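You operate a simulated robot arm through the tools that you are given. There is no shell and no other tool. Be economical: measure what you need, move in short steps, check, and stop when the job is done.

Carry out the task below with a simulated two-armed robot. There is one attempt and no reset: what you move stays moved.

TASK
Stand the blue spring in canister 41, screw its cap back on and stand the canister in the blue tray. Set down upright: what you pick out.
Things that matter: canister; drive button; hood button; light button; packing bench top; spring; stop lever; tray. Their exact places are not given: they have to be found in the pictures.

Only the result counts: the job must be done as asked and must still hold three seconds after the hand-in. Knocking over, shifting, dropping, spilling or breaking anything else fails it. A push-on lid holds only when it is set on centred and level and pressed home; a screw cap is set on level and turned clockwise until tight.

THE ROBOT
Two 7-joint arms with two-finger parallel grippers on one trunk, on a base that drives. Base frame: it is fixed to the floor where the robot stands at the start and does not move with it; the origin is under the middle of the robot, x ahead of it, y to its left, z up; the surface under the hand at the start is at about z = 800. Lengths are in mm, angles in rad, forces in N, time in s.
The left shoulder is at the start at [70, 163, 1145], the right one opposite. With the tool pointing down near the work surface each hand reaches from about 380 to 880 mm from the robot's upright axis, wherever it stands, measured 20 degrees to its own side. Places, roughly: drive button [900, 100, 900]; hood button [400, 1200, 900]; light button [400, 900, 900]; packing bench top [500, 400, 800]; stop lever [500, 800, 900]; tray [500, 600, 800]. Payload 3.43 kg a hand.
The TCP of each hand is the grasp point between the finger pads, 34 mm short of the fingertips. In the tool frame z runs along the fingers and y along their closing line. The gripper opens to 128 mm. The fingers are 24 mm wide and 12 mm thick; the gripper's body (48 by 130 mm) begins 96 mm behind the TCP.
Orientation is told as [roll, pitch, yaw] about the base's x, y, z axes, in that order, counted from this pose: with the fingers straight down and closing along the base's y, the tool's x points along the base's -x, its y along +y and its z along -z.

THE INTERFACE
- The arms move only by the tool send_rows. It takes "left_deltas", "right_deltas" or both (then of equal length, played together; a hand with none holds still); each is a list of rows, each an object of numbers (a shift or turn left out is 0, a gripper value left out holds the last): "dx", "dy", "dz": the shift along the tool's x, y, z in units of 250 mm (1.0 is 250 mm); "rx", "ry", "rz": the turn, a rotation vector about the tool's x, y, z in units of 60 degrees (1.0 is 60 degrees); "gripper": the gripper command, from -1 (fully open) to 1 (shut), values between in proportion. In form: [{"dx": .., "dy": .., "dz": .., "rx": .., "ry": .., "rz": .., "gripper": ..}, ...]. A call has 1 to 12 rows; each row is the pose to reach, as a shift and turn from the pose commanded when the call began, along the tool's axes at that moment. A call with a number of a shift or a turn outside -1 to 1 is refused whole. Each row takes 0.2 s and may step no farther than 50 mm and 0.15 rad from the row before; otherwise, or with a gripper value out of range, the whole call is refused. Where a pose cannot be reached the arm comes as near as it can. A force on the tool above 90 N (or 10 N above the force at the start of the call, whichever is more), or a blocked arm, ends the call early, and 0.2 s more pass. The fingers move at their own pace (about 153 mm/s each) and stop on an object; they squeeze with about 35 N. The grip force told is the motor's: it shows also when the fingers shut on nothing. Time passes only in rows, and 0.2 s behind the last, so rows that repeat a pose let the fingers close. The reply holds the time, the measured pose of the TCP, the force on the tool along the base axes, the opening and the grip force, in the units named above and with some noise, with the torque about the TCP (base axes, N m) and any sound that the robot's microphone picked up.
- Cameras (640 x 400 px; columns grow to the right, rows downward): "scene" is now at [135.6, 30, 1386.2]; the picture's right is [0.48, -0.88, 0.00], its down [-0.48, -0.26, -0.83] and it looks along [0.73, 0.40, -0.55] (base axes); focal length 232 px, centre (320, 200). "left" rides on the left gripper at [76, 11, -160] in its tool frame; the picture's right is [-0.15, 0.99, 0.00], its down [-0.88, -0.13, -0.46] and it looks along [-0.45, -0.07, 0.89] (tool axes); focal length 234 px, centre (320, 200). "right" rides on the right gripper at [76, -11, -160] in its tool frame; the picture's right is [0.15, 0.99, 0.00], its down [-0.88, 0.13, -0.46] and it looks along [-0.45, 0.07, 0.89] (tool axes); focal length 234 px, centre (320, 200).
- capture(camera): a new picture of that camera. It takes no simulated time.
- lift_body(by): slides the trunk up (or, below 0, down) by that many mm; the arms and the scene camera ride with it, the base frame stays. It gives what a move gives, with no picture.
- steer(legs): drives the robot by 1 to 6 legs, each [ahead, left, turn to the left] in mm, mm and rad, along the robot's own axes; the way and the turn of a leg run together, so that a leg with both is an arc; at most 1500 mm and 3.142 rad a leg. The arms and the cameras ride along, it lands a little off, and it stops where it bumps. It gives what a move gives.
- aim_head(pan, tilt): turns the head with the scene camera to pan (to the left, within 1.501 rad either way) and tilt (down, from -0.506 to 1.204), counted from straight ahead of the robot. It gives what a move gives.
- locate(camera, pixels): for up to 12 pixels [column, row] of the newest picture of that camera ("zoom" is the newest enlarged one), the place [x, y, z] in the base frame of the surface seen there, good to about 3 mm, but the place of the scene camera against the robot may be out by one fixed shift of up to 25 mm in any direction. It takes no simulated time.
- zoom(camera, box): a new picture of the part [left, top, right, bottom] of that camera's present view, enlarged. It takes no simulated time.
- job_done(): hands the job in; it is judged then, once.

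Work in short steps. Measure before you move; look again where a grasp or a placing could have gone wrong, and mend it. You have 80 turns and 62 pictures in all, those below and enlarged ones among them. Open the grippers and draw the arms clear of the work before you hand the job in, unless the task says otherwise; then end with one line.

The tools are called after ">>>" as name(argument=value, ...) on one line, values as JSON. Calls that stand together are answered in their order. send_rows: Moves the arms, as the interface text tells. Its arguments: {"type":"object","properties":{"left_deltas":{"type":"array","items":{"type":"object","properties":{"dx":{"type":"number"},"dy":{"type":"number"},"dz":{"type":"number"},"rx":{"type":"number"},"ry":{"type":"number"},"rz":{"type":"number"},"gripper":{"type":"number"}}}},"right_deltas":{"type":"array","items":{"type":"object","properties":{"dx":{"type":"number"},"dy":{"type":"number"},"dz":{"type":"number"},"rx":{"type":"number"},"ry":{"type":"number"},"rz":{"type":"number"},"gripper":{"type":"number"}}}}},"required":[]} The other tools are called the same way: lift_body (by) slides the trunk up or down; steer (legs) drives the base; aim_head (pan, tilt) turns the head that bears the scene camera; capture (camera) takes a picture; locate (camera, pixels) gives the place of the surface under pixels of a picture; zoom (camera, box) takes an enlarged picture of a part of a camera's view; job_done () hands the job in.

At the start:

```text
time_s: 0.0
left_tcp_pos: [366.2, 371.0, 1225.0]
left_orientation: [0.001, -0.001, 0.003]
left_force: [1.2, -0.4, 0.3]
left_wrist_torque: [0.03, -0.02, -0.03]
left_width: 128.2
left_finger_force: 0.1
right_tcp_pos: [358.9, -27.6, 1246.2]
right_orientation: [0.002, 0.0, -0.001]
right_force: [-0.4, -0.5, 0.7]
right_wrist_torque: [0.0, -0.02, 0.0]
right_width: 128.0
right_finger_force: 0.1
trunk travel left (down, up): [-625.0, 315.0]
robot x, y, heading: [-1.6, 1.7, 0.001]
head pan, tilt: [0.497, 0.585]
```

scene: 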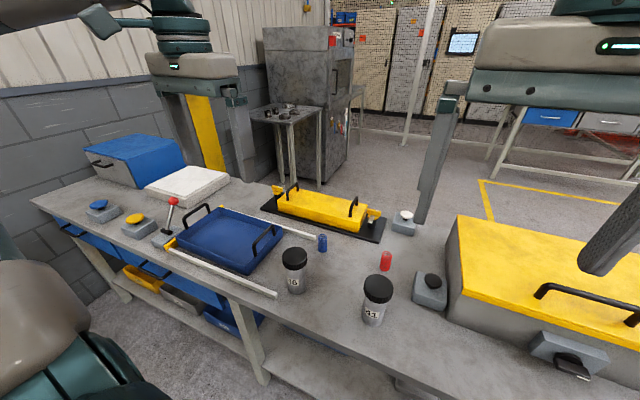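
right: 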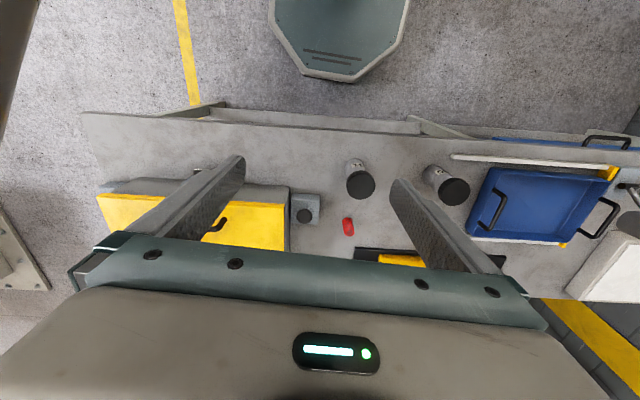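
left: 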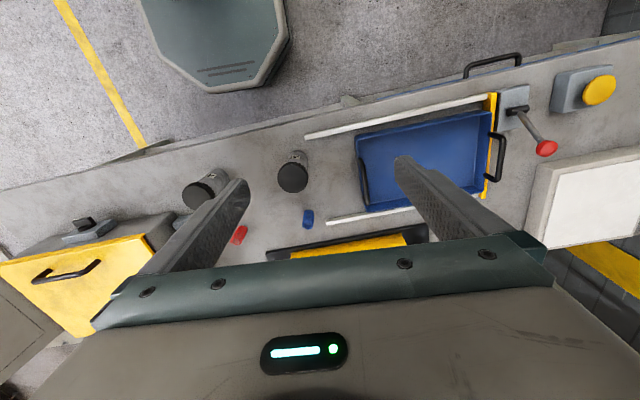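

The scene shows canister 41 near (376,300), another canister near (294,270), the blue spring at (322,242) and a red one at (386,260). I zoom in to measure them.

>>> zoom(camera="scene", box=[240, 200, 460, 340])

>>> zoom(camera="scene", box=[40, 130, 440, 340])

>>> locate(camera="scene", pixels=[[378, 284], [294, 254], [322, 237], [322, 248], [386, 256], [386, 267], [340, 280], [220, 240], [420, 260], [320, 262], [374, 318], [360, 260]])

>>> locate(camera="left", pixels=[[293, 178], [198, 195], [307, 218], [240, 234], [425, 165], [300, 157], [260, 210], [345, 150], [410, 115], [370, 215]])

```text
2.86 times, centred on (350, 270) of scene
```

zoom: 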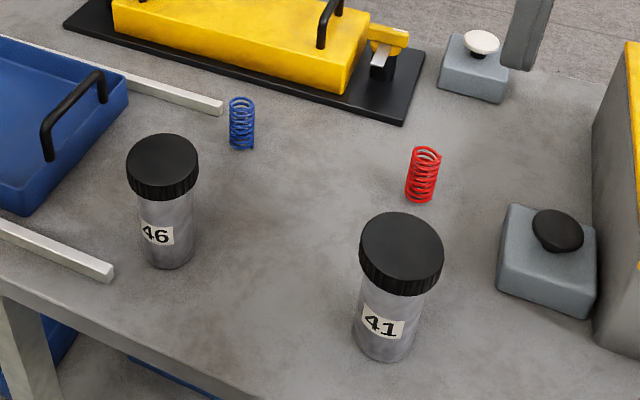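

```text
1.60 times, centred on (240, 235) of scene
```

zoom: 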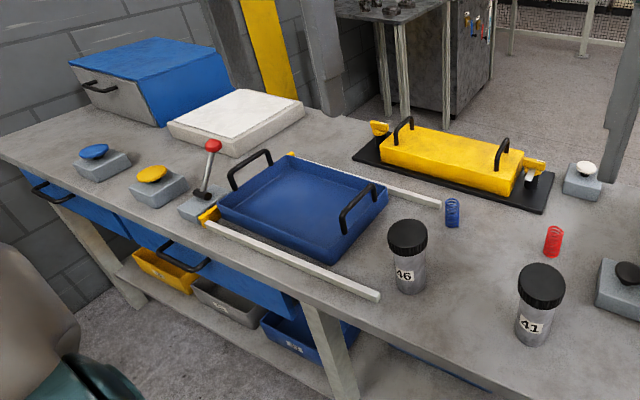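

```text
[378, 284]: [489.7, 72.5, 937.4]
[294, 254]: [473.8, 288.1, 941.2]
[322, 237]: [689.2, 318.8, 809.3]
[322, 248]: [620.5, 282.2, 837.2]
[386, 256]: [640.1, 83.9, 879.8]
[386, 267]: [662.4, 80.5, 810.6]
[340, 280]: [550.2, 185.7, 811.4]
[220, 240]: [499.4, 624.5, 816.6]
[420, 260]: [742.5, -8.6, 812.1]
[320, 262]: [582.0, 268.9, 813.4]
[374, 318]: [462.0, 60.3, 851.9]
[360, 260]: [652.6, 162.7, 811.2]
```

```text
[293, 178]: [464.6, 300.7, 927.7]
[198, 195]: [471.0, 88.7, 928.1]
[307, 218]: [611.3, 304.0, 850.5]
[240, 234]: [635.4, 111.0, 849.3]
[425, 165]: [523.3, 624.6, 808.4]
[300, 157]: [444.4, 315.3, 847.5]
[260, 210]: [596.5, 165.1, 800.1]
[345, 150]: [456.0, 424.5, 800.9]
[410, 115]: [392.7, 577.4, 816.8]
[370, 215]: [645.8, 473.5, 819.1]
```

Locating the neighbours on the right side (black button, yellow hood) and the bench edge, so the holding hand's approach is free.

>>> locate(camera="scene", pixels=[[432, 281], [418, 300], [450, 298], [455, 225], [450, 310], [560, 345], [405, 216], [340, 370], [276, 296], [180, 255], [262, 238], [237, 273]])

>>> steer(legs=[[-120, 0, 0]])

```text
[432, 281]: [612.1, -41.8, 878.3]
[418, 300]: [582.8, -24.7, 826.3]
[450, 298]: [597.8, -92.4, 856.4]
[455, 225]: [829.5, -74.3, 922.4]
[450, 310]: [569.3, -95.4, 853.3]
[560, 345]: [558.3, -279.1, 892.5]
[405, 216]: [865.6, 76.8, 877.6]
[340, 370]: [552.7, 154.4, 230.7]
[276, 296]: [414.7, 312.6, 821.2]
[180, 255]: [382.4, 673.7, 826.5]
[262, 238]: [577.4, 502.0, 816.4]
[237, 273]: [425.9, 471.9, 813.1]
```

```text
time_s: 1.2
left_tcp_pos: [246.7, 371.9, 1224.3]
left_orientation: [0.0, 0.001, 0.004]
left_force: [0.2, 0.5, 0.9]
left_wrist_torque: [0.02, -0.02, -0.02]
left_width: 128.0
left_finger_force: 0.1
right_tcp_pos: [238.9, -27.1, 1244.7]
right_orientation: [0.0, 0.003, 0.002]
right_force: [0.9, 0.8, 0.4]
right_wrist_torque: [-0.03, -0.01, 0.0]
right_width: 127.7
right_finger_force: 0.1
trunk travel left (down, up): [-625.0, 315.0]
robot x, y, heading: [-124.9, -0.2, 0.001]
head pan, tilt: [0.497, 0.585]
```

I move the left hand over the area between canister 41 and the springs for a close look.

>>> send_rows(left_deltas=[{"dx": -0.116, "dy": -0.121, "dz": 0.083}, {"dx": -0.232, "dy": -0.243, "dz": 0.165}, {"dx": -0.348, "dy": -0.364, "dz": 0.248}, {"dx": -0.464, "dy": -0.485, "dz": 0.331}, {"dx": -0.58, "dy": -0.607, "dz": 0.413}, {"dx": -0.696, "dy": -0.728, "dz": 0.496}, {"dx": -0.696, "dy": -0.728, "dz": 0.496}])

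>>> capture(camera="left")

```text
time_s: 2.8
left_tcp_pos: [418.2, 189.0, 1099.7]
left_orientation: [0.001, -0.001, 0.003]
left_force: [0.5, -0.5, 0.4]
left_wrist_torque: [0.0, -0.03, 0.0]
left_width: 128.1
left_finger_force: 0.2
right_tcp_pos: [238.0, -28.1, 1247.2]
right_orientation: [0.001, 0.001, 0.002]
right_force: [-0.2, 0.5, 0.8]
right_wrist_torque: [-0.01, -0.03, 0.0]
right_width: 127.8
right_finger_force: 0.1
trunk travel left (down, up): [-625.0, 315.0]
robot x, y, heading: [-122.9, 1.5, 0.004]
head pan, tilt: [0.497, 0.585]
```

```text
56 pictures are left
```

left: 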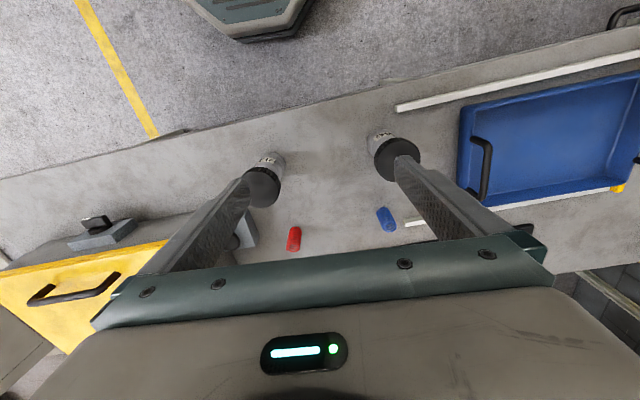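

Canister 41 is at (265,180), red spring (294,238), blue spring (386,218). Zoom and measure.

>>> zoom(camera="left", box=[220, 120, 440, 258])

>>> locate(camera="left", pixels=[[262, 187], [250, 182], [275, 195], [258, 170], [392, 158], [383, 208], [390, 229], [380, 214], [293, 229], [230, 225], [330, 200]])

```text
2.90 times, centred on (330, 189) of left
```

zoom: 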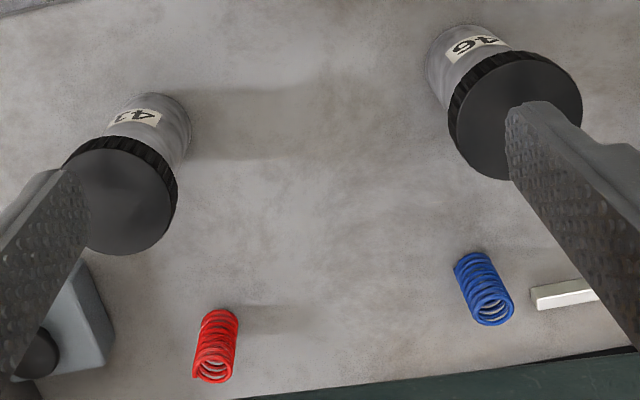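

```text
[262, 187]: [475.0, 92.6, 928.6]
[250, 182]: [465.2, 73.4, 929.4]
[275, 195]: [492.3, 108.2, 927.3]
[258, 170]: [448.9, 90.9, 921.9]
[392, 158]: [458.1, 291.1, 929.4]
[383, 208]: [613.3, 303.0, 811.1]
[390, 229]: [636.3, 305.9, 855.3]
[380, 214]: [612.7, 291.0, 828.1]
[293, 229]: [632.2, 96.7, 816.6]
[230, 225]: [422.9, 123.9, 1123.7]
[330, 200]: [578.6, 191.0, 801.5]
```

Precise points from the enlarged picture: cap rim and spring ends.

>>> locate(camera="zoom", pixels=[[120, 202], [174, 205], [110, 252], [118, 152], [492, 308], [474, 321], [510, 296], [462, 290], [488, 258], [175, 110], [520, 115], [545, 270]])

```text
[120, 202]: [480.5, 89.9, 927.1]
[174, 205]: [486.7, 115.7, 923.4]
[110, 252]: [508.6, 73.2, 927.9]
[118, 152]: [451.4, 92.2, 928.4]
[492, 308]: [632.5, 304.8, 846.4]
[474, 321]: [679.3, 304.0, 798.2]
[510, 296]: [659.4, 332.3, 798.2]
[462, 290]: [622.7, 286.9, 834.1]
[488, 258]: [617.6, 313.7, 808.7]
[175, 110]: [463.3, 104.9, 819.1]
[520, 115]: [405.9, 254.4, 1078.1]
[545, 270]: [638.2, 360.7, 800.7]
```

Canister 41's axis is about (480, 88), cap top 928, cap diameter ≈59. Blue spring axis ≈(629,303), top ≈852. First the right hand is brought to a pre-pose and yawed 25° to the left, while the left withdraws a little.

>>> send_rows(right_deltas=[{"dx": -0.062, "dy": 0.038, "dz": 0.146, "rz": -0.104}, {"dx": -0.124, "dy": 0.076, "dz": 0.292, "rz": -0.208}, {"dx": -0.186, "dy": 0.114, "dz": 0.438, "rz": -0.312}, {"dx": -0.248, "dy": 0.152, "dz": 0.584, "rz": -0.417}, {"dx": -0.248, "dy": 0.152, "dz": 0.584, "rz": -0.417}], left_deltas=[{"dy": 0.1}, {"dy": 0.2}, {"dy": 0.3}, {"dy": 0.4}, {"dy": 0.4}])

>>> send_rows(right_deltas=[{"ry": -0.125}, {"ry": -0.25}, {"ry": -0.375}, {"ry": -0.5}, {"ry": -0.625}, {"ry": -0.75}, {"ry": -0.875}, {"ry": -1.0}, {"ry": -1.0}])

```text
time_s: 4.0
left_tcp_pos: [419.4, 287.9, 1101.7]
left_orientation: [0.003, 0.002, 0.002]
left_force: [-0.1, 0.6, -0.1]
left_wrist_torque: [0.01, 0.01, 0.01]
left_width: 128.3
left_finger_force: 0.1
right_tcp_pos: [300.2, 13.1, 1100.8]
right_orientation: [0.001, -0.002, 0.437]
right_force: [0.6, -0.4, 0.3]
right_wrist_torque: [0.02, -0.01, -0.01]
right_width: 128.0
right_finger_force: 0.0
trunk travel left (down, up): [-625.0, 315.0]
robot x, y, heading: [-121.6, -1.4, 0.002]
head pan, tilt: [0.497, 0.585]
```

```text
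time_s: 6.0
left_tcp_pos: [419.8, 289.4, 1100.4]
left_orientation: [0.0, 0.0, 0.002]
left_force: [0.6, -0.1, 0.6]
left_wrist_torque: [-0.02, 0.0, 0.01]
left_width: 128.0
left_finger_force: 0.0
right_tcp_pos: [348.7, 54.6, 1124.1]
right_orientation: [0.002, -1.048, 0.435]
right_force: [-0.1, 1.2, 0.0]
right_wrist_torque: [-0.02, 0.0, -0.03]
right_width: 128.1
right_finger_force: 0.0
right hand out of reach, approached as far as the arm can: row 6, 7, 8, 9
trunk travel left (down, up): [-625.0, 315.0]
robot x, y, heading: [-119.5, -4.0, 0.003]
head pan, tilt: [0.497, 0.585]
```

The tilt is reached but the TCP was pushed to (349,55,1124). I lower the tilted right hand to a point 110 mm short of the canister along its fingers.

>>> send_rows(right_deltas=[{"dx": 0.124, "dy": -0.017, "dz": 0.101}, {"dx": 0.248, "dy": -0.033, "dz": 0.201}, {"dx": 0.372, "dy": -0.05, "dz": 0.302}, {"dx": 0.496, "dy": -0.067, "dz": 0.403}, {"dx": 0.62, "dy": -0.083, "dz": 0.503}, {"dx": 0.744, "dy": -0.1, "dz": 0.604}, {"dx": 0.744, "dy": -0.1, "dz": 0.604}])

>>> capture(camera="right")

>>> capture(camera="scene")

```text
time_s: 7.6
left_tcp_pos: [418.6, 288.7, 1102.8]
left_orientation: [0.001, -0.001, 0.002]
left_force: [0.9, -0.5, -0.2]
left_wrist_torque: [0.04, -0.01, 0.0]
left_width: 128.0
left_finger_force: 0.0
right_tcp_pos: [381.7, 52.7, 892.1]
right_orientation: [-0.013, -1.046, 0.438]
right_force: [0.2, -0.4, -0.2]
right_wrist_torque: [0.0, -0.02, 0.03]
right_width: 128.0
right_finger_force: 0.1
right hand out of reach, approached as far as the arm can: row 1, 2, 3, 6, 7
trunk travel left (down, up): [-625.0, 315.0]
robot x, y, heading: [-120.9, -2.9, -0.004]
head pan, tilt: [0.497, 0.585]
```

```text
54 pictures are left
```

right: 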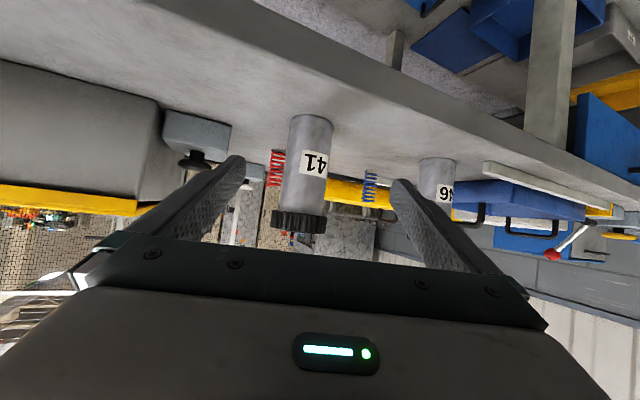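

```text
53 pictures are left
```

scene: 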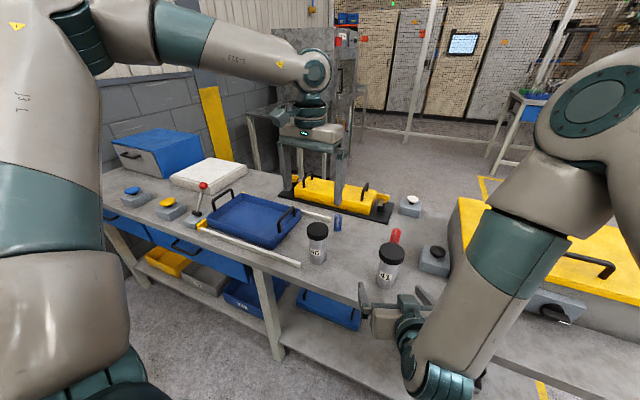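

The fingers point at canister 41 as planned. I advance halfway along the fingers and check the reading.

>>> send_rows(right_deltas=[{"dy": -0.02, "dz": 0.12}, {"dy": -0.039, "dz": 0.24}, {"dy": -0.039, "dz": 0.24}])

```text
time_s: 8.4
left_tcp_pos: [419.5, 289.0, 1102.7]
left_orientation: [0.001, 0.001, 0.0]
left_force: [0.0, 1.0, 0.4]
left_wrist_torque: [0.02, -0.01, -0.03]
left_width: 128.1
left_finger_force: 0.0
right_tcp_pos: [431.7, 82.9, 870.7]
right_orientation: [-0.015, -1.04, 0.436]
right_force: [-0.3, 0.7, -0.5]
right_wrist_torque: [0.0, 0.04, 0.0]
right_width: 128.0
right_finger_force: 0.0
right hand out of reach, approached as far as the arm can: row 1, 2, 3
trunk travel left (down, up): [-625.0, 315.0]
robot x, y, heading: [-120.3, -0.2, -0.004]
head pan, tilt: [0.497, 0.585]
```

Reach limit at this tilt pulls the hand aside. I ease the tilt by 12° and aim for (480,88,842).

>>> send_rows(right_deltas=[{"ry": 0.12}, {"dx": 0.0, "dy": -0.03, "dz": 0.07, "ry": 0.2}, {"dx": 0.009, "dy": -0.063, "dz": 0.15, "ry": 0.2}, {"dx": 0.009, "dy": -0.063, "dz": 0.2, "ry": 0.2}, {"dx": 0.009, "dy": -0.063, "dz": 0.2, "ry": 0.2}])

```text
time_s: 9.6
left_tcp_pos: [419.8, 290.2, 1102.0]
left_orientation: [-0.001, 0.0, 0.001]
left_force: [0.2, -0.3, 0.6]
left_wrist_torque: [0.01, 0.0, 0.01]
left_width: 128.1
left_finger_force: 0.0
right_tcp_pos: [476.2, 83.9, 842.9]
right_orientation: [0.0, -0.839, 0.434]
right_force: [0.3, -0.2, -0.3]
right_wrist_torque: [0.0, -0.03, 0.01]
right_width: 127.7
right_finger_force: 0.0
trunk travel left (down, up): [-625.0, 315.0]
robot x, y, heading: [-119.9, 2.3, 0.007]
head pan, tilt: [0.497, 0.585]
```

Reached (476,84,843) with no reach limit. Check the straddle before closing.

>>> capture(camera="right")

>>> capture(camera="left")

```text
52 pictures are left
```

right: 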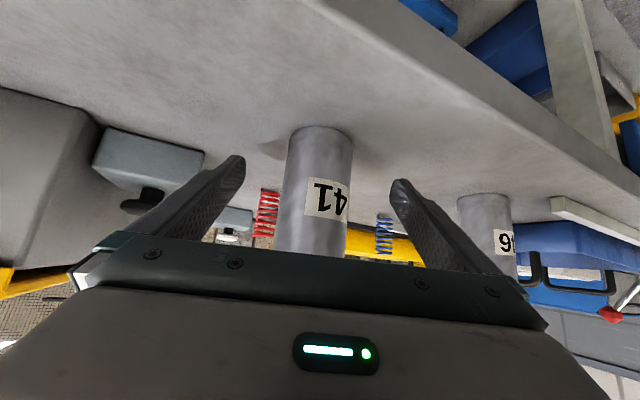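

```text
51 pictures are left
```

left: 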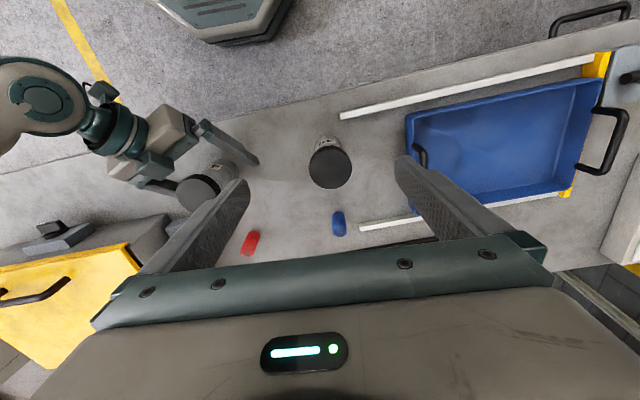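

Canister 41 sits centred between the fingers. I close the right gripper on the body.

>>> send_rows(right_deltas=[{"dy": 0.008, "gripper": -0.3}, {"dy": 0.008, "gripper": 0.0}, {"dy": 0.008, "gripper": 0.3}, {"dy": 0.008, "gripper": 1}, {"dy": 0.008, "gripper": 1}, {"dy": 0.008, "gripper": 1}])

>>> capture(camera="left")

```text
time_s: 11.0
left_tcp_pos: [420.4, 288.5, 1101.6]
left_orientation: [0.001, 0.0, 0.002]
left_force: [-1.2, 0.3, -0.3]
left_wrist_torque: [0.01, -0.03, -0.04]
left_width: 127.9
left_finger_force: 0.0
right_tcp_pos: [474.4, 85.9, 844.1]
right_orientation: [0.003, -0.838, 0.437]
right_force: [0.4, -0.6, 1.8]
right_wrist_torque: [-0.06, -0.04, 0.04]
right_width: 47.7
right_finger_force: 35.1
trunk travel left (down, up): [-625.0, 315.0]
robot x, y, heading: [-122.2, -0.2, 0.0]
head pan, tilt: [0.497, 0.585]
```

```text
50 pictures are left
```

left: 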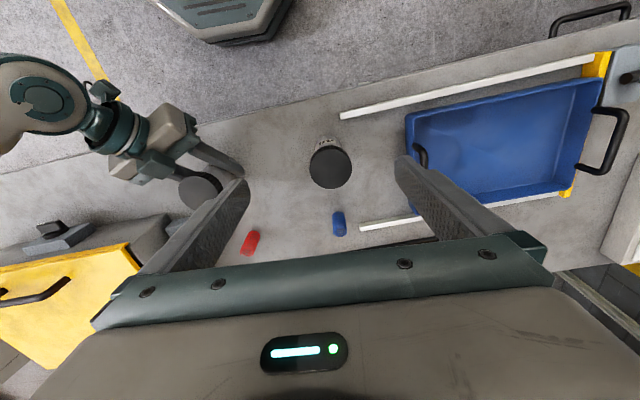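

Gripped: width 47.7 mm. Now the left hand goes over the cap at z≈1060 with yaw −0.4 (start of an unscrewing stroke).

>>> send_rows(left_deltas=[{"dx": -0.046, "dy": -0.162, "dz": 0.034, "rz": 0.076}, {"dx": -0.093, "dy": -0.324, "dz": 0.067, "rz": 0.152}, {"dx": -0.139, "dy": -0.486, "dz": 0.1, "rz": 0.228}, {"dx": -0.186, "dy": -0.648, "dz": 0.134, "rz": 0.304}, {"dx": -0.232, "dy": -0.81, "dz": 0.168, "rz": 0.38}, {"dx": -0.232, "dy": -0.81, "dz": 0.168, "rz": 0.38}])

>>> capture(camera="left")

```text
time_s: 12.4
left_tcp_pos: [447.4, 144.9, 1053.1]
left_orientation: [-0.001, -0.002, -0.397]
left_force: [1.3, -0.2, 0.1]
left_wrist_torque: [0.01, 0.0, 0.01]
left_width: 127.9
left_finger_force: 0.0
left hand out of reach, approached as far as the arm can: row 4, 5, 6
right_tcp_pos: [474.4, 86.0, 845.1]
right_orientation: [0.002, -0.838, 0.435]
right_force: [0.1, -0.6, 1.0]
right_wrist_torque: [-0.08, 0.02, 0.0]
right_width: 47.6
right_finger_force: 34.9
trunk travel left (down, up): [-625.0, 315.0]
robot x, y, heading: [-118.8, 2.9, 0.006]
head pan, tilt: [0.497, 0.585]
```

```text
49 pictures are left
```

left: 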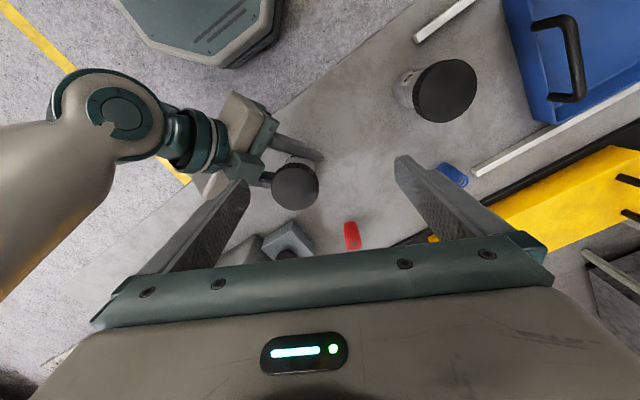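

The −0.4 yaw is out of reach here. I go to yaw 0 over the cap at (480,88).

>>> send_rows(left_deltas=[{"rz": -0.13}, {"dx": -0.07, "dy": -0.053, "rz": -0.26}, {"dx": -0.14, "dy": -0.106, "rz": -0.38}, {"dx": -0.21, "dy": -0.159, "rz": -0.38}, {"dx": -0.21, "dy": -0.159, "rz": -0.38}])

```text
time_s: 13.6
left_tcp_pos: [454.1, 147.8, 1057.2]
left_orientation: [-0.001, -0.002, 0.004]
left_force: [0.2, -0.2, -0.3]
left_wrist_torque: [0.01, 0.02, 0.05]
left_width: 128.0
left_finger_force: 0.1
left hand out of reach, approached as far as the arm can: row 2, 3, 4, 5
right_tcp_pos: [475.0, 85.9, 844.6]
right_orientation: [0.003, -0.837, 0.437]
right_force: [-1.1, 1.1, 0.5]
right_wrist_torque: [-0.04, 0.01, -0.03]
right_width: 47.7
right_finger_force: 35.4
trunk travel left (down, up): [-625.0, 315.0]
robot x, y, heading: [-118.2, 1.3, -0.001]
head pan, tilt: [0.497, 0.585]
```

Still stopped at y≈148. I look at the scene to see the arms' configuration.

>>> capture(camera="scene")

```text
48 pictures are left
```

scene: 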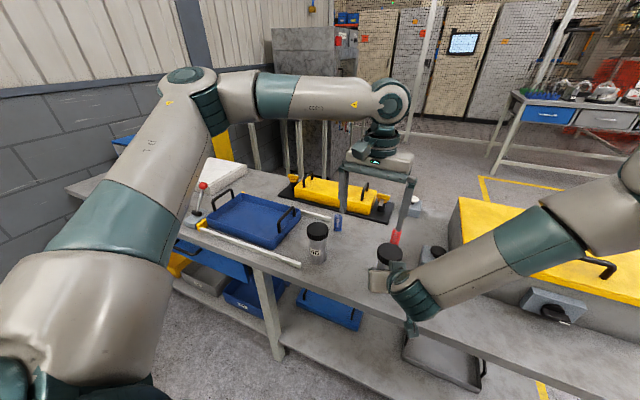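

The left arm cannot cross that far to the right. The right hand holds the canister, so I lift it 12 mm and carry it to about (538,168), while the left hand rises clear.

>>> send_rows(right_deltas=[{"dx": -0.036, "dz": -0.032}, {"dx": -0.036, "dz": -0.032}, {"dx": -0.036, "dz": -0.032}], left_deltas=[{"dz": -0.17, "dy": 0.06}, {"dz": -0.34, "dy": 0.12}, {"dz": -0.4, "dy": 0.3}])

>>> send_rows(right_deltas=[{"dx": -0.047, "dy": 0.038, "dz": 0.053}, {"dx": -0.094, "dy": 0.075, "dz": 0.105}, {"dx": -0.142, "dy": 0.113, "dz": 0.157}, {"dx": -0.189, "dy": 0.15, "dz": 0.21}, {"dx": -0.236, "dy": 0.188, "dz": 0.262}, {"dx": -0.236, "dy": 0.188, "dz": 0.262}])

```text
time_s: 14.4
left_tcp_pos: [446.7, 222.3, 1159.8]
left_orientation: [-0.002, 0.0, 0.002]
left_force: [-0.7, -0.1, -0.7]
left_wrist_torque: [-0.04, -0.03, 0.0]
left_width: 127.9
left_finger_force: 0.0
right_tcp_pos: [473.1, 87.9, 855.3]
right_orientation: [-0.001, -0.839, 0.438]
right_force: [0.9, -0.5, -2.6]
right_wrist_torque: [-0.02, 0.0, -0.03]
right_width: 47.7
right_finger_force: 35.4
trunk travel left (down, up): [-625.0, 315.0]
robot x, y, heading: [-120.4, -4.2, -0.001]
head pan, tilt: [0.497, 0.585]
```

```text
time_s: 15.8
left_tcp_pos: [448.4, 219.5, 1159.0]
left_orientation: [-0.001, 0.0, 0.001]
left_force: [0.2, -0.4, -0.4]
left_wrist_torque: [-0.02, -0.01, 0.04]
left_width: 128.1
left_finger_force: 0.0
right_tcp_pos: [535.9, 167.5, 855.8]
right_orientation: [0.002, -0.838, 0.436]
right_force: [-0.7, -0.7, -3.7]
right_wrist_torque: [0.01, 0.04, 0.02]
right_width: 47.7
right_finger_force: 35.3
trunk travel left (down, up): [-625.0, 315.0]
robot x, y, heading: [-120.3, -2.8, 0.005]
head pan, tilt: [0.497, 0.585]
```

Carried. I lower it back to the bench and bring the left hand toward the cap with yaw 0 at z≈1060.

>>> send_rows(right_deltas=[{"dx": 0.018, "dz": 0.016}, {"dx": 0.034, "dz": 0.031}, {"dx": 0.034, "dz": 0.031}])

>>> send_rows(left_deltas=[{"dx": -0.09, "dy": -0.05, "dz": 0.1}, {"dx": -0.18, "dy": -0.1, "dz": 0.2}, {"dx": -0.27, "dy": -0.15, "dz": 0.3}, {"dx": -0.36, "dy": -0.2, "dz": 0.4}, {"dx": -0.36, "dy": -0.2, "dz": 0.4}])

>>> capture(camera="left")

```text
time_s: 16.6
left_tcp_pos: [447.4, 220.4, 1159.5]
left_orientation: [0.0, 0.0, 0.001]
left_force: [-0.4, -0.7, 0.1]
left_wrist_torque: [0.01, 0.0, -0.03]
left_width: 128.0
left_finger_force: 0.1
right_tcp_pos: [534.8, 167.7, 844.8]
right_orientation: [0.001, -0.838, 0.437]
right_force: [0.3, 0.2, -0.4]
right_wrist_torque: [-0.05, 0.03, 0.01]
right_width: 47.8
right_finger_force: 35.2
trunk travel left (down, up): [-625.0, 315.0]
robot x, y, heading: [-120.4, 1.5, -0.001]
head pan, tilt: [0.497, 0.585]
```

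```text
time_s: 17.8
left_tcp_pos: [518.5, 193.5, 1056.0]
left_orientation: [-0.001, -0.001, 0.003]
left_force: [-0.4, 0.2, -0.1]
left_wrist_torque: [-0.02, -0.03, 0.03]
left_width: 128.1
left_finger_force: 0.0
left hand out of reach, approached as far as the arm can: row 3, 4, 5
right_tcp_pos: [535.6, 167.9, 843.2]
right_orientation: [0.002, -0.838, 0.437]
right_force: [1.6, 0.5, 2.7]
right_wrist_torque: [-0.13, -0.01, 0.02]
right_width: 48.0
right_finger_force: 34.3
trunk travel left (down, up): [-625.0, 315.0]
robot x, y, heading: [-119.4, -0.6, -0.005]
head pan, tilt: [0.497, 0.585]
```

```text
47 pictures are left
```

left: 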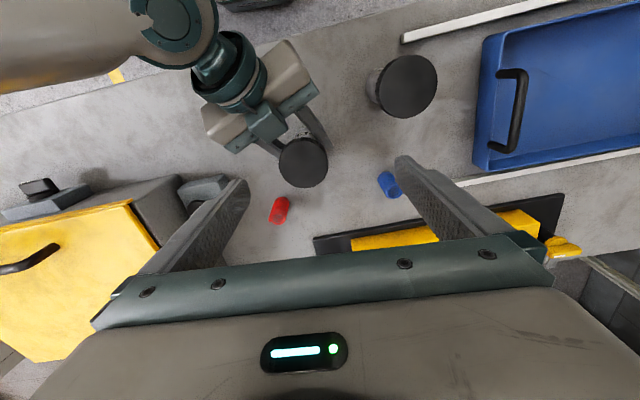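

The left hand stops at about 16° left of the robot's axis, so it needs the work further to its own side. I lift the canister 15 mm, drive 90 mm to the right, and then carry the canister back to its spot.

>>> send_rows(right_deltas=[{"dx": -0.045, "dz": -0.04}, {"dx": -0.045, "dz": -0.04}], left_deltas=[{"dz": -0.15}, {"dz": -0.3, "dy": 0.1}])

>>> steer(legs=[[0, -90, 0]])

>>> send_rows(right_deltas=[{"dx": -0.034, "dy": 0.108, "dz": 0.038}, {"dx": -0.068, "dy": 0.217, "dz": 0.075}, {"dx": -0.102, "dy": 0.325, "dz": 0.113}, {"dx": -0.102, "dy": 0.325, "dz": 0.113}])

```text
time_s: 18.4
left_tcp_pos: [520.5, 218.4, 1131.4]
left_orientation: [0.0, 0.001, 0.0]
left_force: [-0.2, -0.3, -0.4]
left_wrist_torque: [0.0, -0.07, -0.03]
left_width: 127.9
left_finger_force: 0.1
right_tcp_pos: [534.7, 167.4, 857.5]
right_orientation: [0.002, -0.838, 0.438]
right_force: [-0.2, -0.4, -3.7]
right_wrist_torque: [-0.02, -0.03, -0.01]
right_width: 48.0
right_finger_force: 35.3
trunk travel left (down, up): [-625.0, 315.0]
robot x, y, heading: [-119.7, 0.3, 0.004]
head pan, tilt: [0.497, 0.585]
```

```text
time_s: 19.5
left_tcp_pos: [523.1, 128.6, 1130.6]
left_orientation: [0.0, 0.001, 0.006]
left_force: [0.4, 0.1, -0.2]
left_wrist_torque: [0.04, 0.01, 0.0]
left_width: 128.1
left_finger_force: 0.0
right_tcp_pos: [534.9, 78.2, 857.4]
right_orientation: [0.001, -0.838, 0.439]
right_force: [-0.4, 0.3, -2.8]
right_wrist_torque: [-0.01, 0.03, -0.02]
right_width: 47.9
right_finger_force: 34.9
trunk travel left (down, up): [-625.0, 315.0]
robot x, y, heading: [-116.5, -91.0, -0.004]
head pan, tilt: [0.497, 0.585]
```

```text
time_s: 20.5
left_tcp_pos: [523.4, 130.3, 1129.8]
left_orientation: [0.0, 0.001, 0.005]
left_force: [-0.6, -0.1, 0.3]
left_wrist_torque: [0.02, 0.01, 0.0]
left_width: 128.1
left_finger_force: 0.0
right_tcp_pos: [535.5, 171.2, 857.1]
right_orientation: [0.001, -0.836, 0.438]
right_force: [-0.1, 0.3, -3.9]
right_wrist_torque: [0.0, 0.01, 0.0]
right_width: 47.7
right_finger_force: 35.2
trunk travel left (down, up): [-625.0, 315.0]
robot x, y, heading: [-122.1, -86.8, 0.006]
head pan, tilt: [0.497, 0.585]
```

Right hand reached fully. Lower the canister and bring the left hand above the cap.

>>> send_rows(right_deltas=[{"dx": 0.02, "dz": 0.018}, {"dx": 0.038, "dz": 0.034}, {"dx": 0.038, "dz": 0.034}], left_deltas=[{"dx": -0.03, "dy": 0.08, "dz": 0.1}, {"dx": -0.068, "dy": 0.168, "dz": 0.2}, {"dx": -0.068, "dy": 0.168, "dz": 0.32}])

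>>> capture(camera="left")

```text
time_s: 21.3
left_tcp_pos: [539.4, 170.8, 1049.3]
left_orientation: [-0.001, 0.0, 0.006]
left_force: [0.3, -0.1, 0.3]
left_wrist_torque: [0.03, -0.01, 0.02]
left_width: 128.0
left_finger_force: 0.0
right_tcp_pos: [535.9, 168.7, 844.9]
right_orientation: [0.002, -0.837, 0.438]
right_force: [-0.4, 0.3, -4.2]
right_wrist_torque: [0.0, 0.01, -0.03]
right_width: 47.8
right_finger_force: 35.4
trunk travel left (down, up): [-625.0, 315.0]
robot x, y, heading: [-118.1, -85.0, 0.002]
head pan, tilt: [0.497, 0.585]
```

```text
46 pictures are left
```

left: 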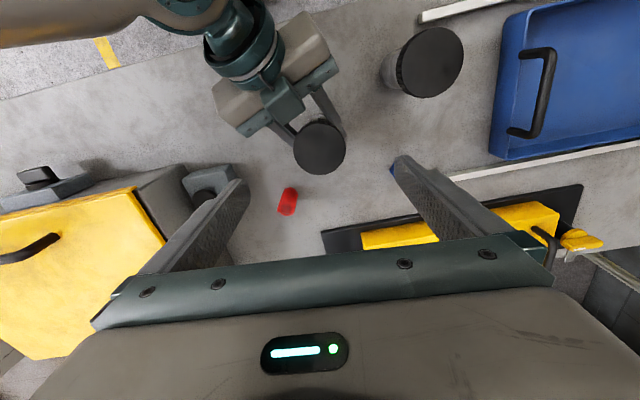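

The left hand reaches now. I lower the canister another 1.5 mm to contact and measure the cap's centre.

>>> send_rows(right_deltas=[{"dx": 0.0055, "dz": 0.005}, {"dx": 0.0055, "dz": 0.005}])

>>> zoom(camera="left", box=[240, 90, 400, 190])

```text
time_s: 21.9
left_tcp_pos: [538.0, 170.8, 1050.4]
left_orientation: [0.0, 0.001, 0.005]
left_force: [-0.1, -0.7, 0.0]
left_wrist_torque: [0.0, 0.0, 0.01]
left_width: 128.0
left_finger_force: 0.2
right_tcp_pos: [535.6, 170.4, 844.2]
right_orientation: [0.002, -0.838, 0.438]
right_force: [0.0, -0.2, -0.8]
right_wrist_torque: [-0.06, -0.02, 0.05]
right_width: 47.6
right_finger_force: 34.5
trunk travel left (down, up): [-625.0, 315.0]
robot x, y, heading: [-120.6, -90.7, 0.004]
head pan, tilt: [0.497, 0.585]
```

```text
4.00 times, centred on (320, 140) of left
```

zoom: 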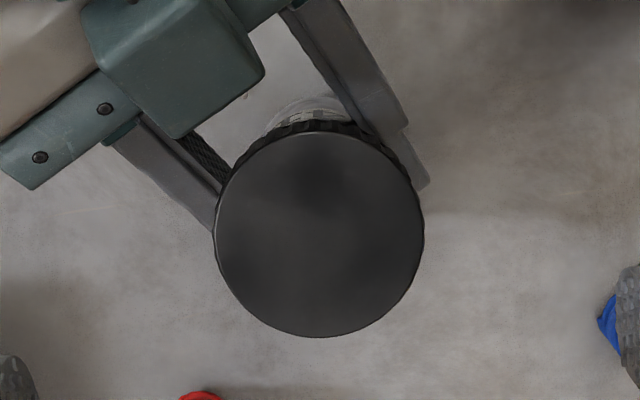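

>>> locate(camera="zoom", pixels=[[320, 236], [222, 240], [416, 225], [320, 140], [320, 330], [318, 126], [340, 90]])

```text
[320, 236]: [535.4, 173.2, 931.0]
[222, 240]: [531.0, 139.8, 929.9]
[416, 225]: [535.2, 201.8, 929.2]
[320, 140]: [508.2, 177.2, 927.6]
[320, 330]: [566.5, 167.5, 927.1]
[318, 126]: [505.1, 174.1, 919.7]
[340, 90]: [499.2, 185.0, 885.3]
```

Cap centre ≈(536.5,171), top 929, radius ≈31. I turn the left hand to yaw −0.5 and descend to TCP z≈943 (fingertips at 909), fingers open.

>>> send_rows(left_deltas=[{"rz": 0.12, "dx": 0.006}, {"rz": 0.24, "dx": 0.006}, {"rz": 0.36, "dx": 0.006}, {"rz": 0.477, "dx": 0.006}, {"rz": 0.477, "dx": 0.006, "dz": 0.15}, {"rz": 0.477, "dx": 0.006, "dz": 0.3}, {"rz": 0.477, "dx": 0.006, "dz": 0.428}, {"rz": 0.477, "dx": 0.006, "dz": 0.428}])

>>> capture(camera="left")

```text
time_s: 23.7
left_tcp_pos: [540.3, 168.0, 956.0]
left_orientation: [0.001, -0.024, -0.492]
left_force: [0.5, 4.5, 11.3]
left_wrist_torque: [-0.59, 0.53, -0.15]
left_width: 125.8
left_finger_force: 0.2
right_tcp_pos: [531.2, 165.4, 838.6]
right_orientation: [0.004, -0.831, 0.431]
right_force: [-5.1, -6.8, 9.3]
right_wrist_torque: [0.56, -0.19, 0.13]
right_width: 47.7
right_finger_force: 35.2
trunk travel left (down, up): [-625.0, 315.0]
robot x, y, heading: [-119.3, -90.3, 0.005]
head pan, tilt: [0.497, 0.585]
stopped in row 8 (left hand): the force on the tool passed its limit at 93 N (the readings are from after the stop); the commanded pose is now the measured one
```

```text
44 pictures are left
```

left: 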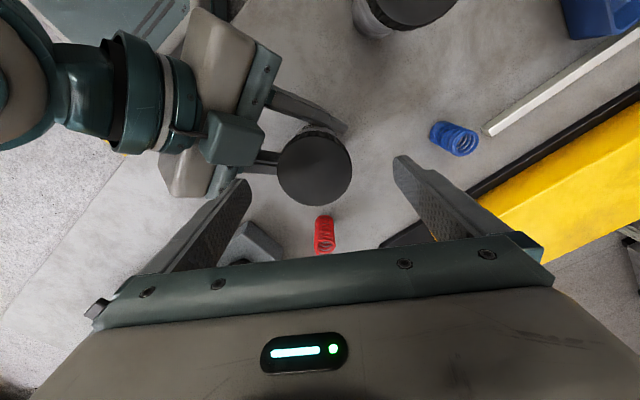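

The wide-open left finger touched the right hand behind the cap. I raise the left hand and inspect.

>>> send_rows(left_deltas=[{"dz": -0.15}, {"dz": -0.3}, {"dz": -0.4}, {"dz": -0.4}])

>>> capture(camera="left")

>>> capture(camera="right")

```text
time_s: 24.7
left_tcp_pos: [538.5, 169.4, 1054.9]
left_orientation: [0.001, -0.02, -0.494]
left_force: [-0.1, -0.1, 0.5]
left_wrist_torque: [0.04, -0.01, 0.01]
left_width: 128.0
left_finger_force: 0.1
right_tcp_pos: [532.5, 167.2, 838.6]
right_orientation: [0.002, -0.829, 0.432]
right_force: [6.2, 5.5, 24.7]
right_wrist_torque: [-0.18, -0.06, 0.06]
right_width: 48.0
right_finger_force: 35.6
trunk travel left (down, up): [-625.0, 315.0]
robot x, y, heading: [-121.5, -91.3, 0.002]
head pan, tilt: [0.497, 0.585]
```

```text
43 pictures are left
```

left: 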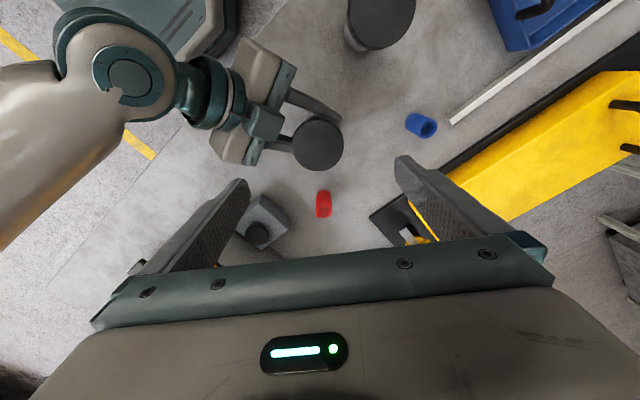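

```text
42 pictures are left
```

right: 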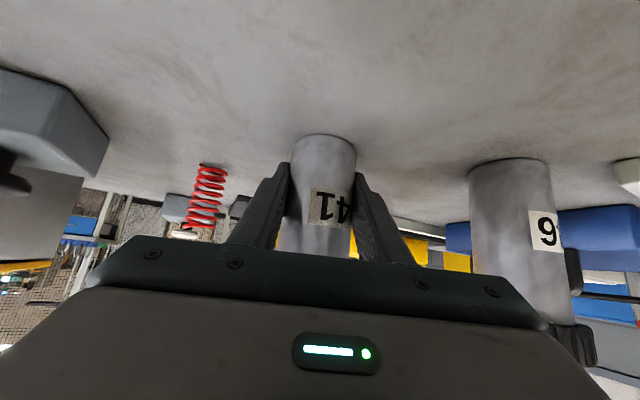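

The right hand now presses down with 25 N after slipping 6 mm. I reopen it, settle at z≈843, and regrip so the canister stands flat.

>>> send_rows(right_deltas=[{"gripper": 0.0}, {"gripper": 0.0}, {"dx": -0.0134, "dz": -0.012, "gripper": 0.0}, {"dx": -0.0134, "dz": -0.012, "gripper": 0.0}, {"dx": -0.0134, "dz": -0.012, "gripper": 0.0}, {"dx": -0.0134, "dz": -0.012, "gripper": 1}, {"dx": -0.0134, "dz": -0.012, "gripper": 1}, {"dx": -0.0134, "dz": -0.012, "gripper": 1}], left_deltas=[{"rz": -0.14}, {"rz": -0.28}, {"rz": -0.42}, {"rz": -0.56}, {"rz": -0.7}, {"rz": -0.84}, {"rz": -0.9, "gripper": -0.25}, {"rz": -0.9, "gripper": -0.25}])

>>> zoom(camera="left", box=[240, 90, 400, 190])

```text
time_s: 26.5
left_tcp_pos: [540.5, 170.7, 1053.5]
left_orientation: [-0.015, -0.009, 0.45]
left_force: [0.2, -0.1, -0.4]
left_wrist_torque: [-0.03, 0.01, 0.0]
left_width: 79.9
left_finger_force: 0.0
right_tcp_pos: [532.0, 166.4, 839.9]
right_orientation: [0.003, -0.823, 0.431]
right_force: [-0.9, -0.3, -0.1]
right_wrist_torque: [-0.05, 0.01, -0.02]
right_width: 47.6
right_finger_force: 35.4
trunk travel left (down, up): [-625.0, 315.0]
robot x, y, heading: [-123.0, -86.9, 0.005]
head pan, tilt: [0.497, 0.585]
```

```text
4.00 times, centred on (320, 140) of left
```

zoom: 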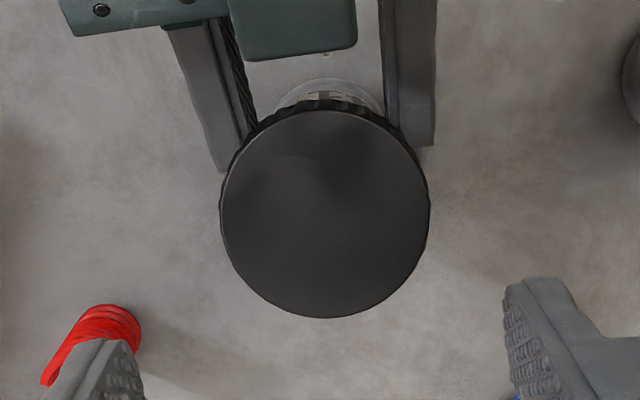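

>>> locate(camera="zoom", pixels=[[325, 213], [228, 213], [422, 213], [325, 118], [325, 310]])

```text
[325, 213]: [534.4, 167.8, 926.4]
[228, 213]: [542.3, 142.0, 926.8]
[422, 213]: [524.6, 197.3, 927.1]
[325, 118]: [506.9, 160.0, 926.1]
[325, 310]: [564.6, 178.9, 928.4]
```

Cap centre ≈(534.5,169.5), right hand unloaded. I turn to yaw −0.25, opening 80 mm (clear of the right fingers), and descend to TCP z 943.

>>> send_rows(left_deltas=[{"rz": 0.134, "dx": 0.023, "dy": 0.007, "rx": -0.008}, {"rz": 0.268, "dx": 0.023, "dy": 0.007, "rx": -0.016}, {"rz": 0.402, "dx": 0.023, "dy": 0.007, "rx": -0.016}, {"rz": 0.536, "dx": 0.023, "dy": 0.007, "rx": -0.016}, {"rz": 0.67, "dx": 0.023, "dy": 0.007, "rx": -0.016}, {"rz": 0.67, "dx": 0.023, "dy": 0.007, "dz": 0.15, "rx": -0.016}, {"rz": 0.67, "dx": 0.023, "dy": 0.007, "dz": 0.3, "rx": -0.016}, {"rz": 0.67, "dx": 0.023, "dy": 0.007, "dz": 0.44, "rx": -0.016}, {"rz": 0.67, "dx": 0.023, "dy": 0.007, "dz": 0.44, "rx": -0.016}])

>>> capture(camera="left")

```text
time_s: 28.5
left_tcp_pos: [536.7, 168.7, 940.4]
left_orientation: [0.01, -0.012, -0.253]
left_force: [0.1, 1.3, -0.2]
left_wrist_torque: [0.0, 0.02, -0.04]
left_width: 79.8
left_finger_force: 0.0
right_tcp_pos: [531.7, 165.9, 841.2]
right_orientation: [0.003, -0.822, 0.432]
right_force: [-0.2, -0.3, 0.4]
right_wrist_torque: [-0.08, 0.04, -0.03]
right_width: 47.8
right_finger_force: 35.1
trunk travel left (down, up): [-625.0, 315.0]
robot x, y, heading: [-117.3, -88.5, -0.0]
head pan, tilt: [0.497, 0.585]
```

```text
40 pictures are left
```

left: 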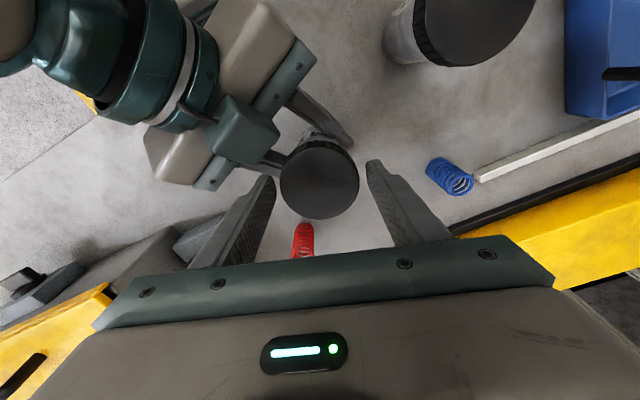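

The cap is between the fingers. Close, check the grip.

>>> send_rows(left_deltas=[{"gripper": 0.2}, {"gripper": 1}, {"gripper": 1}])

>>> send_rows(left_deltas=[{"rz": -0.1}, {"rz": -0.2}, {"rz": -0.3}, {"rz": -0.4}, {"rz": -0.5}, {"rz": -0.6}, {"rz": -0.7}, {"rz": -0.8}, {"rz": -0.9}, {"rz": -1.0}, {"rz": -1.0}])

```text
time_s: 29.3
left_tcp_pos: [536.9, 167.6, 941.4]
left_orientation: [0.007, -0.012, -0.253]
left_force: [-1.1, -2.0, -0.1]
left_wrist_torque: [-0.03, -0.02, 0.02]
left_width: 62.4
left_finger_force: 34.7
right_tcp_pos: [532.9, 167.3, 839.7]
right_orientation: [0.003, -0.824, 0.433]
right_force: [0.2, 0.2, -0.1]
right_wrist_torque: [-0.19, 0.05, -0.02]
right_width: 48.1
right_finger_force: 34.9
trunk travel left (down, up): [-625.0, 315.0]
robot x, y, heading: [-116.3, -86.8, 0.005]
head pan, tilt: [0.497, 0.585]
```

```text
time_s: 31.7
left_tcp_pos: [536.1, 169.2, 942.5]
left_orientation: [-0.006, -0.013, 0.796]
left_force: [9.3, 10.2, -7.1]
left_wrist_torque: [0.67, -0.09, 0.01]
left_width: 62.7
left_finger_force: 35.1
right_tcp_pos: [532.2, 166.8, 839.1]
right_orientation: [0.004, -0.824, 0.432]
right_force: [-10.1, -9.4, 7.2]
right_wrist_torque: [0.39, -0.82, -0.06]
right_width: 47.7
right_finger_force: 34.8
trunk travel left (down, up): [-625.0, 315.0]
robot x, y, heading: [-118.2, -98.6, 0.004]
head pan, tilt: [0.497, 0.585]
```

Turned 60° with moderate forces. I continue to yaw ≈1.2 and see.

>>> send_rows(left_deltas=[{"rz": -0.1}, {"rz": -0.2}, {"rz": -0.3}, {"rz": -0.4}, {"rz": -0.4}])

>>> capture(camera="left")

```text
time_s: 32.9
left_tcp_pos: [537.0, 167.8, 941.6]
left_orientation: [-0.008, -0.011, 1.213]
left_force: [-5.0, 8.7, -6.1]
left_wrist_torque: [0.55, 0.3, 0.0]
left_width: 62.4
left_finger_force: 35.0
right_tcp_pos: [533.4, 166.9, 839.9]
right_orientation: [0.002, -0.827, 0.431]
right_force: [4.8, -9.4, 2.4]
right_wrist_torque: [0.43, 0.21, -0.04]
right_width: 48.0
right_finger_force: 35.4
trunk travel left (down, up): [-625.0, 315.0]
robot x, y, heading: [-120.0, -87.8, 0.003]
head pan, tilt: [0.497, 0.585]
```

```text
39 pictures are left
```

left: 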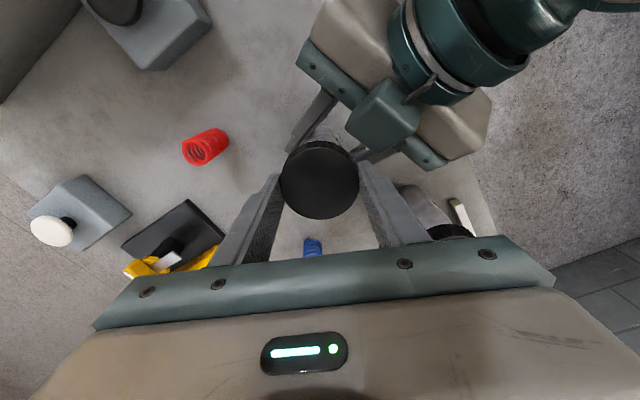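

Total 1.47 rad turned. I test by lifting 4 mm to see whether the cap is free.

>>> send_rows(left_deltas=[{"dz": -0.008}, {"dz": -0.016}, {"dz": -0.016}])

>>> capture(camera="right")

```text
time_s: 33.7
left_tcp_pos: [535.8, 167.9, 946.2]
left_orientation: [-0.006, -0.011, 1.214]
left_force: [1.9, 12.3, -34.2]
left_wrist_torque: [0.65, -0.28, 0.01]
left_width: 62.6
left_finger_force: 35.1
right_tcp_pos: [533.3, 166.5, 841.0]
right_orientation: [0.002, -0.829, 0.432]
right_force: [-2.3, -12.0, 30.2]
right_wrist_torque: [0.72, -0.05, -0.05]
right_width: 48.0
right_finger_force: 34.6
trunk travel left (down, up): [-625.0, 315.0]
robot x, y, heading: [-118.1, -86.7, 0.003]
head pan, tilt: [0.497, 0.585]
```

```text
38 pictures are left
```

right: 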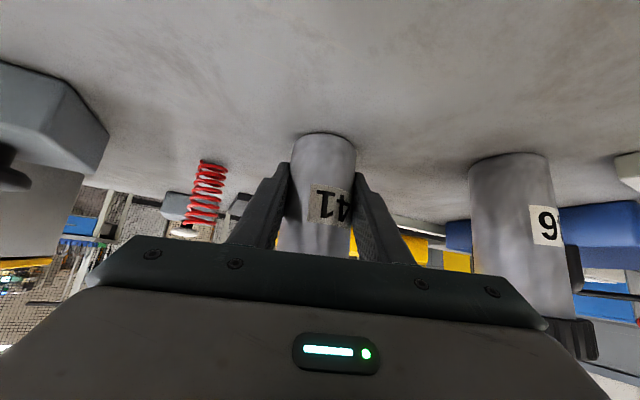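

Still threaded (34 N pull), label hasn't turned. I lower back and keep turning counter-clockwise; closed fingers clear the right hand at any yaw.

>>> send_rows(left_deltas=[{"dz": 0.012}, {"dz": 0.012, "rz": -0.12}, {"dz": 0.012, "rz": -0.24}, {"dz": 0.012, "rz": -0.36}, {"dz": 0.012, "rz": -0.48}, {"dz": 0.012, "rz": -0.6}, {"dz": 0.012, "rz": -0.72}, {"dz": 0.012, "rz": -0.84}, {"dz": 0.012, "rz": -0.95}, {"dz": 0.012, "rz": -0.95}])

```text
time_s: 35.9
left_tcp_pos: [537.2, 167.7, 943.7]
left_orientation: [-0.011, 0.004, 2.21]
left_force: [-22.3, 5.2, -8.6]
left_wrist_torque: [0.17, 1.2, 0.01]
left_width: 62.4
left_finger_force: 34.9
right_tcp_pos: [533.2, 165.4, 839.5]
right_orientation: [0.004, -0.824, 0.432]
right_force: [22.9, -5.6, 4.9]
right_wrist_torque: [0.4, 1.13, -0.05]
right_width: 47.8
right_finger_force: 35.9
trunk travel left (down, up): [-625.0, 315.0]
robot x, y, heading: [-121.5, -92.1, 0.006]
head pan, tilt: [0.497, 0.585]
```

Yaw 2.21 reached; side load −22 N from a small eccentricity. I shift 2 mm to relieve it and turn on.

>>> send_rows(left_deltas=[{"dx": -0.0076, "dy": 0.007}, {"dx": -0.0076, "dy": 0.007, "rz": -0.12}, {"dx": -0.0076, "dy": 0.007, "rz": -0.24}, {"dx": -0.0076, "dy": 0.007, "rz": -0.36}, {"dx": -0.0076, "dy": 0.007, "rz": -0.48}, {"dx": -0.0076, "dy": 0.007, "rz": -0.6}, {"dx": -0.0076, "dy": 0.007, "rz": -0.6}])

```text
time_s: 37.5
left_tcp_pos: [535.3, 167.6, 942.4]
left_orientation: [-0.01, 0.014, 2.84]
left_force: [6.2, 9.7, -4.9]
left_wrist_torque: [0.56, -0.11, 0.0]
left_width: 62.3
left_finger_force: 35.1
right_tcp_pos: [532.0, 167.5, 839.7]
right_orientation: [0.005, -0.824, 0.431]
right_force: [-3.7, -9.2, 5.2]
right_wrist_torque: [0.46, -0.5, -0.04]
right_width: 47.9
right_finger_force: 35.1
trunk travel left (down, up): [-625.0, 315.0]
robot x, y, heading: [-118.6, -91.0, 0.01]
head pan, tilt: [0.497, 0.585]
```

Still no reach limit at yaw 2.84 (3.1 rad turned). Test-lift 4 mm again.

>>> send_rows(left_deltas=[{"dz": -0.008}, {"dz": -0.016}, {"dz": -0.016}])

```text
time_s: 38.3
left_tcp_pos: [534.4, 168.2, 945.5]
left_orientation: [-0.009, 0.012, 2.836]
left_force: [14.1, 8.6, -23.7]
left_wrist_torque: [0.16, -1.05, -0.01]
left_width: 62.3
left_finger_force: 34.9
right_tcp_pos: [532.2, 167.7, 839.8]
right_orientation: [0.004, -0.826, 0.431]
right_force: [-13.8, -8.5, 20.6]
right_wrist_torque: [0.74, -0.48, -0.05]
right_width: 48.0
right_finger_force: 34.5
trunk travel left (down, up): [-625.0, 315.0]
robot x, y, heading: [-117.6, -88.6, 0.004]
head pan, tilt: [0.497, 0.585]
```

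Still threaded but rising. Keep turning, keeping a little lift.

>>> send_rows(left_deltas=[{"dz": 0.006}, {"dz": 0.006, "rz": -0.12}, {"dz": 0.006, "rz": -0.24}, {"dz": 0.006, "rz": -0.36}, {"dz": 0.006, "rz": -0.48}, {"dz": 0.006, "rz": -0.6}, {"dz": 0.006, "rz": -0.72}, {"dz": 0.006, "rz": -0.84}, {"dz": 0.006, "rz": -0.95}, {"dz": 0.006, "rz": -0.95}])

```text
time_s: 40.5
left_tcp_pos: [534.7, 166.4, 945.9]
left_orientation: [0.005, 0.013, -2.45]
left_force: [2.3, -9.3, -13.9]
left_wrist_torque: [-0.26, -0.11, -0.03]
left_width: 62.6
left_finger_force: 35.2
right_tcp_pos: [532.9, 167.2, 839.0]
right_orientation: [0.004, -0.825, 0.434]
right_force: [-2.3, 9.4, 10.7]
right_wrist_torque: [-0.66, -0.11, 0.01]
right_width: 47.6
right_finger_force: 34.7
trunk travel left (down, up): [-625.0, 315.0]
robot x, y, heading: [-119.1, -91.1, 0.003]
head pan, tilt: [0.497, 0.585]
```

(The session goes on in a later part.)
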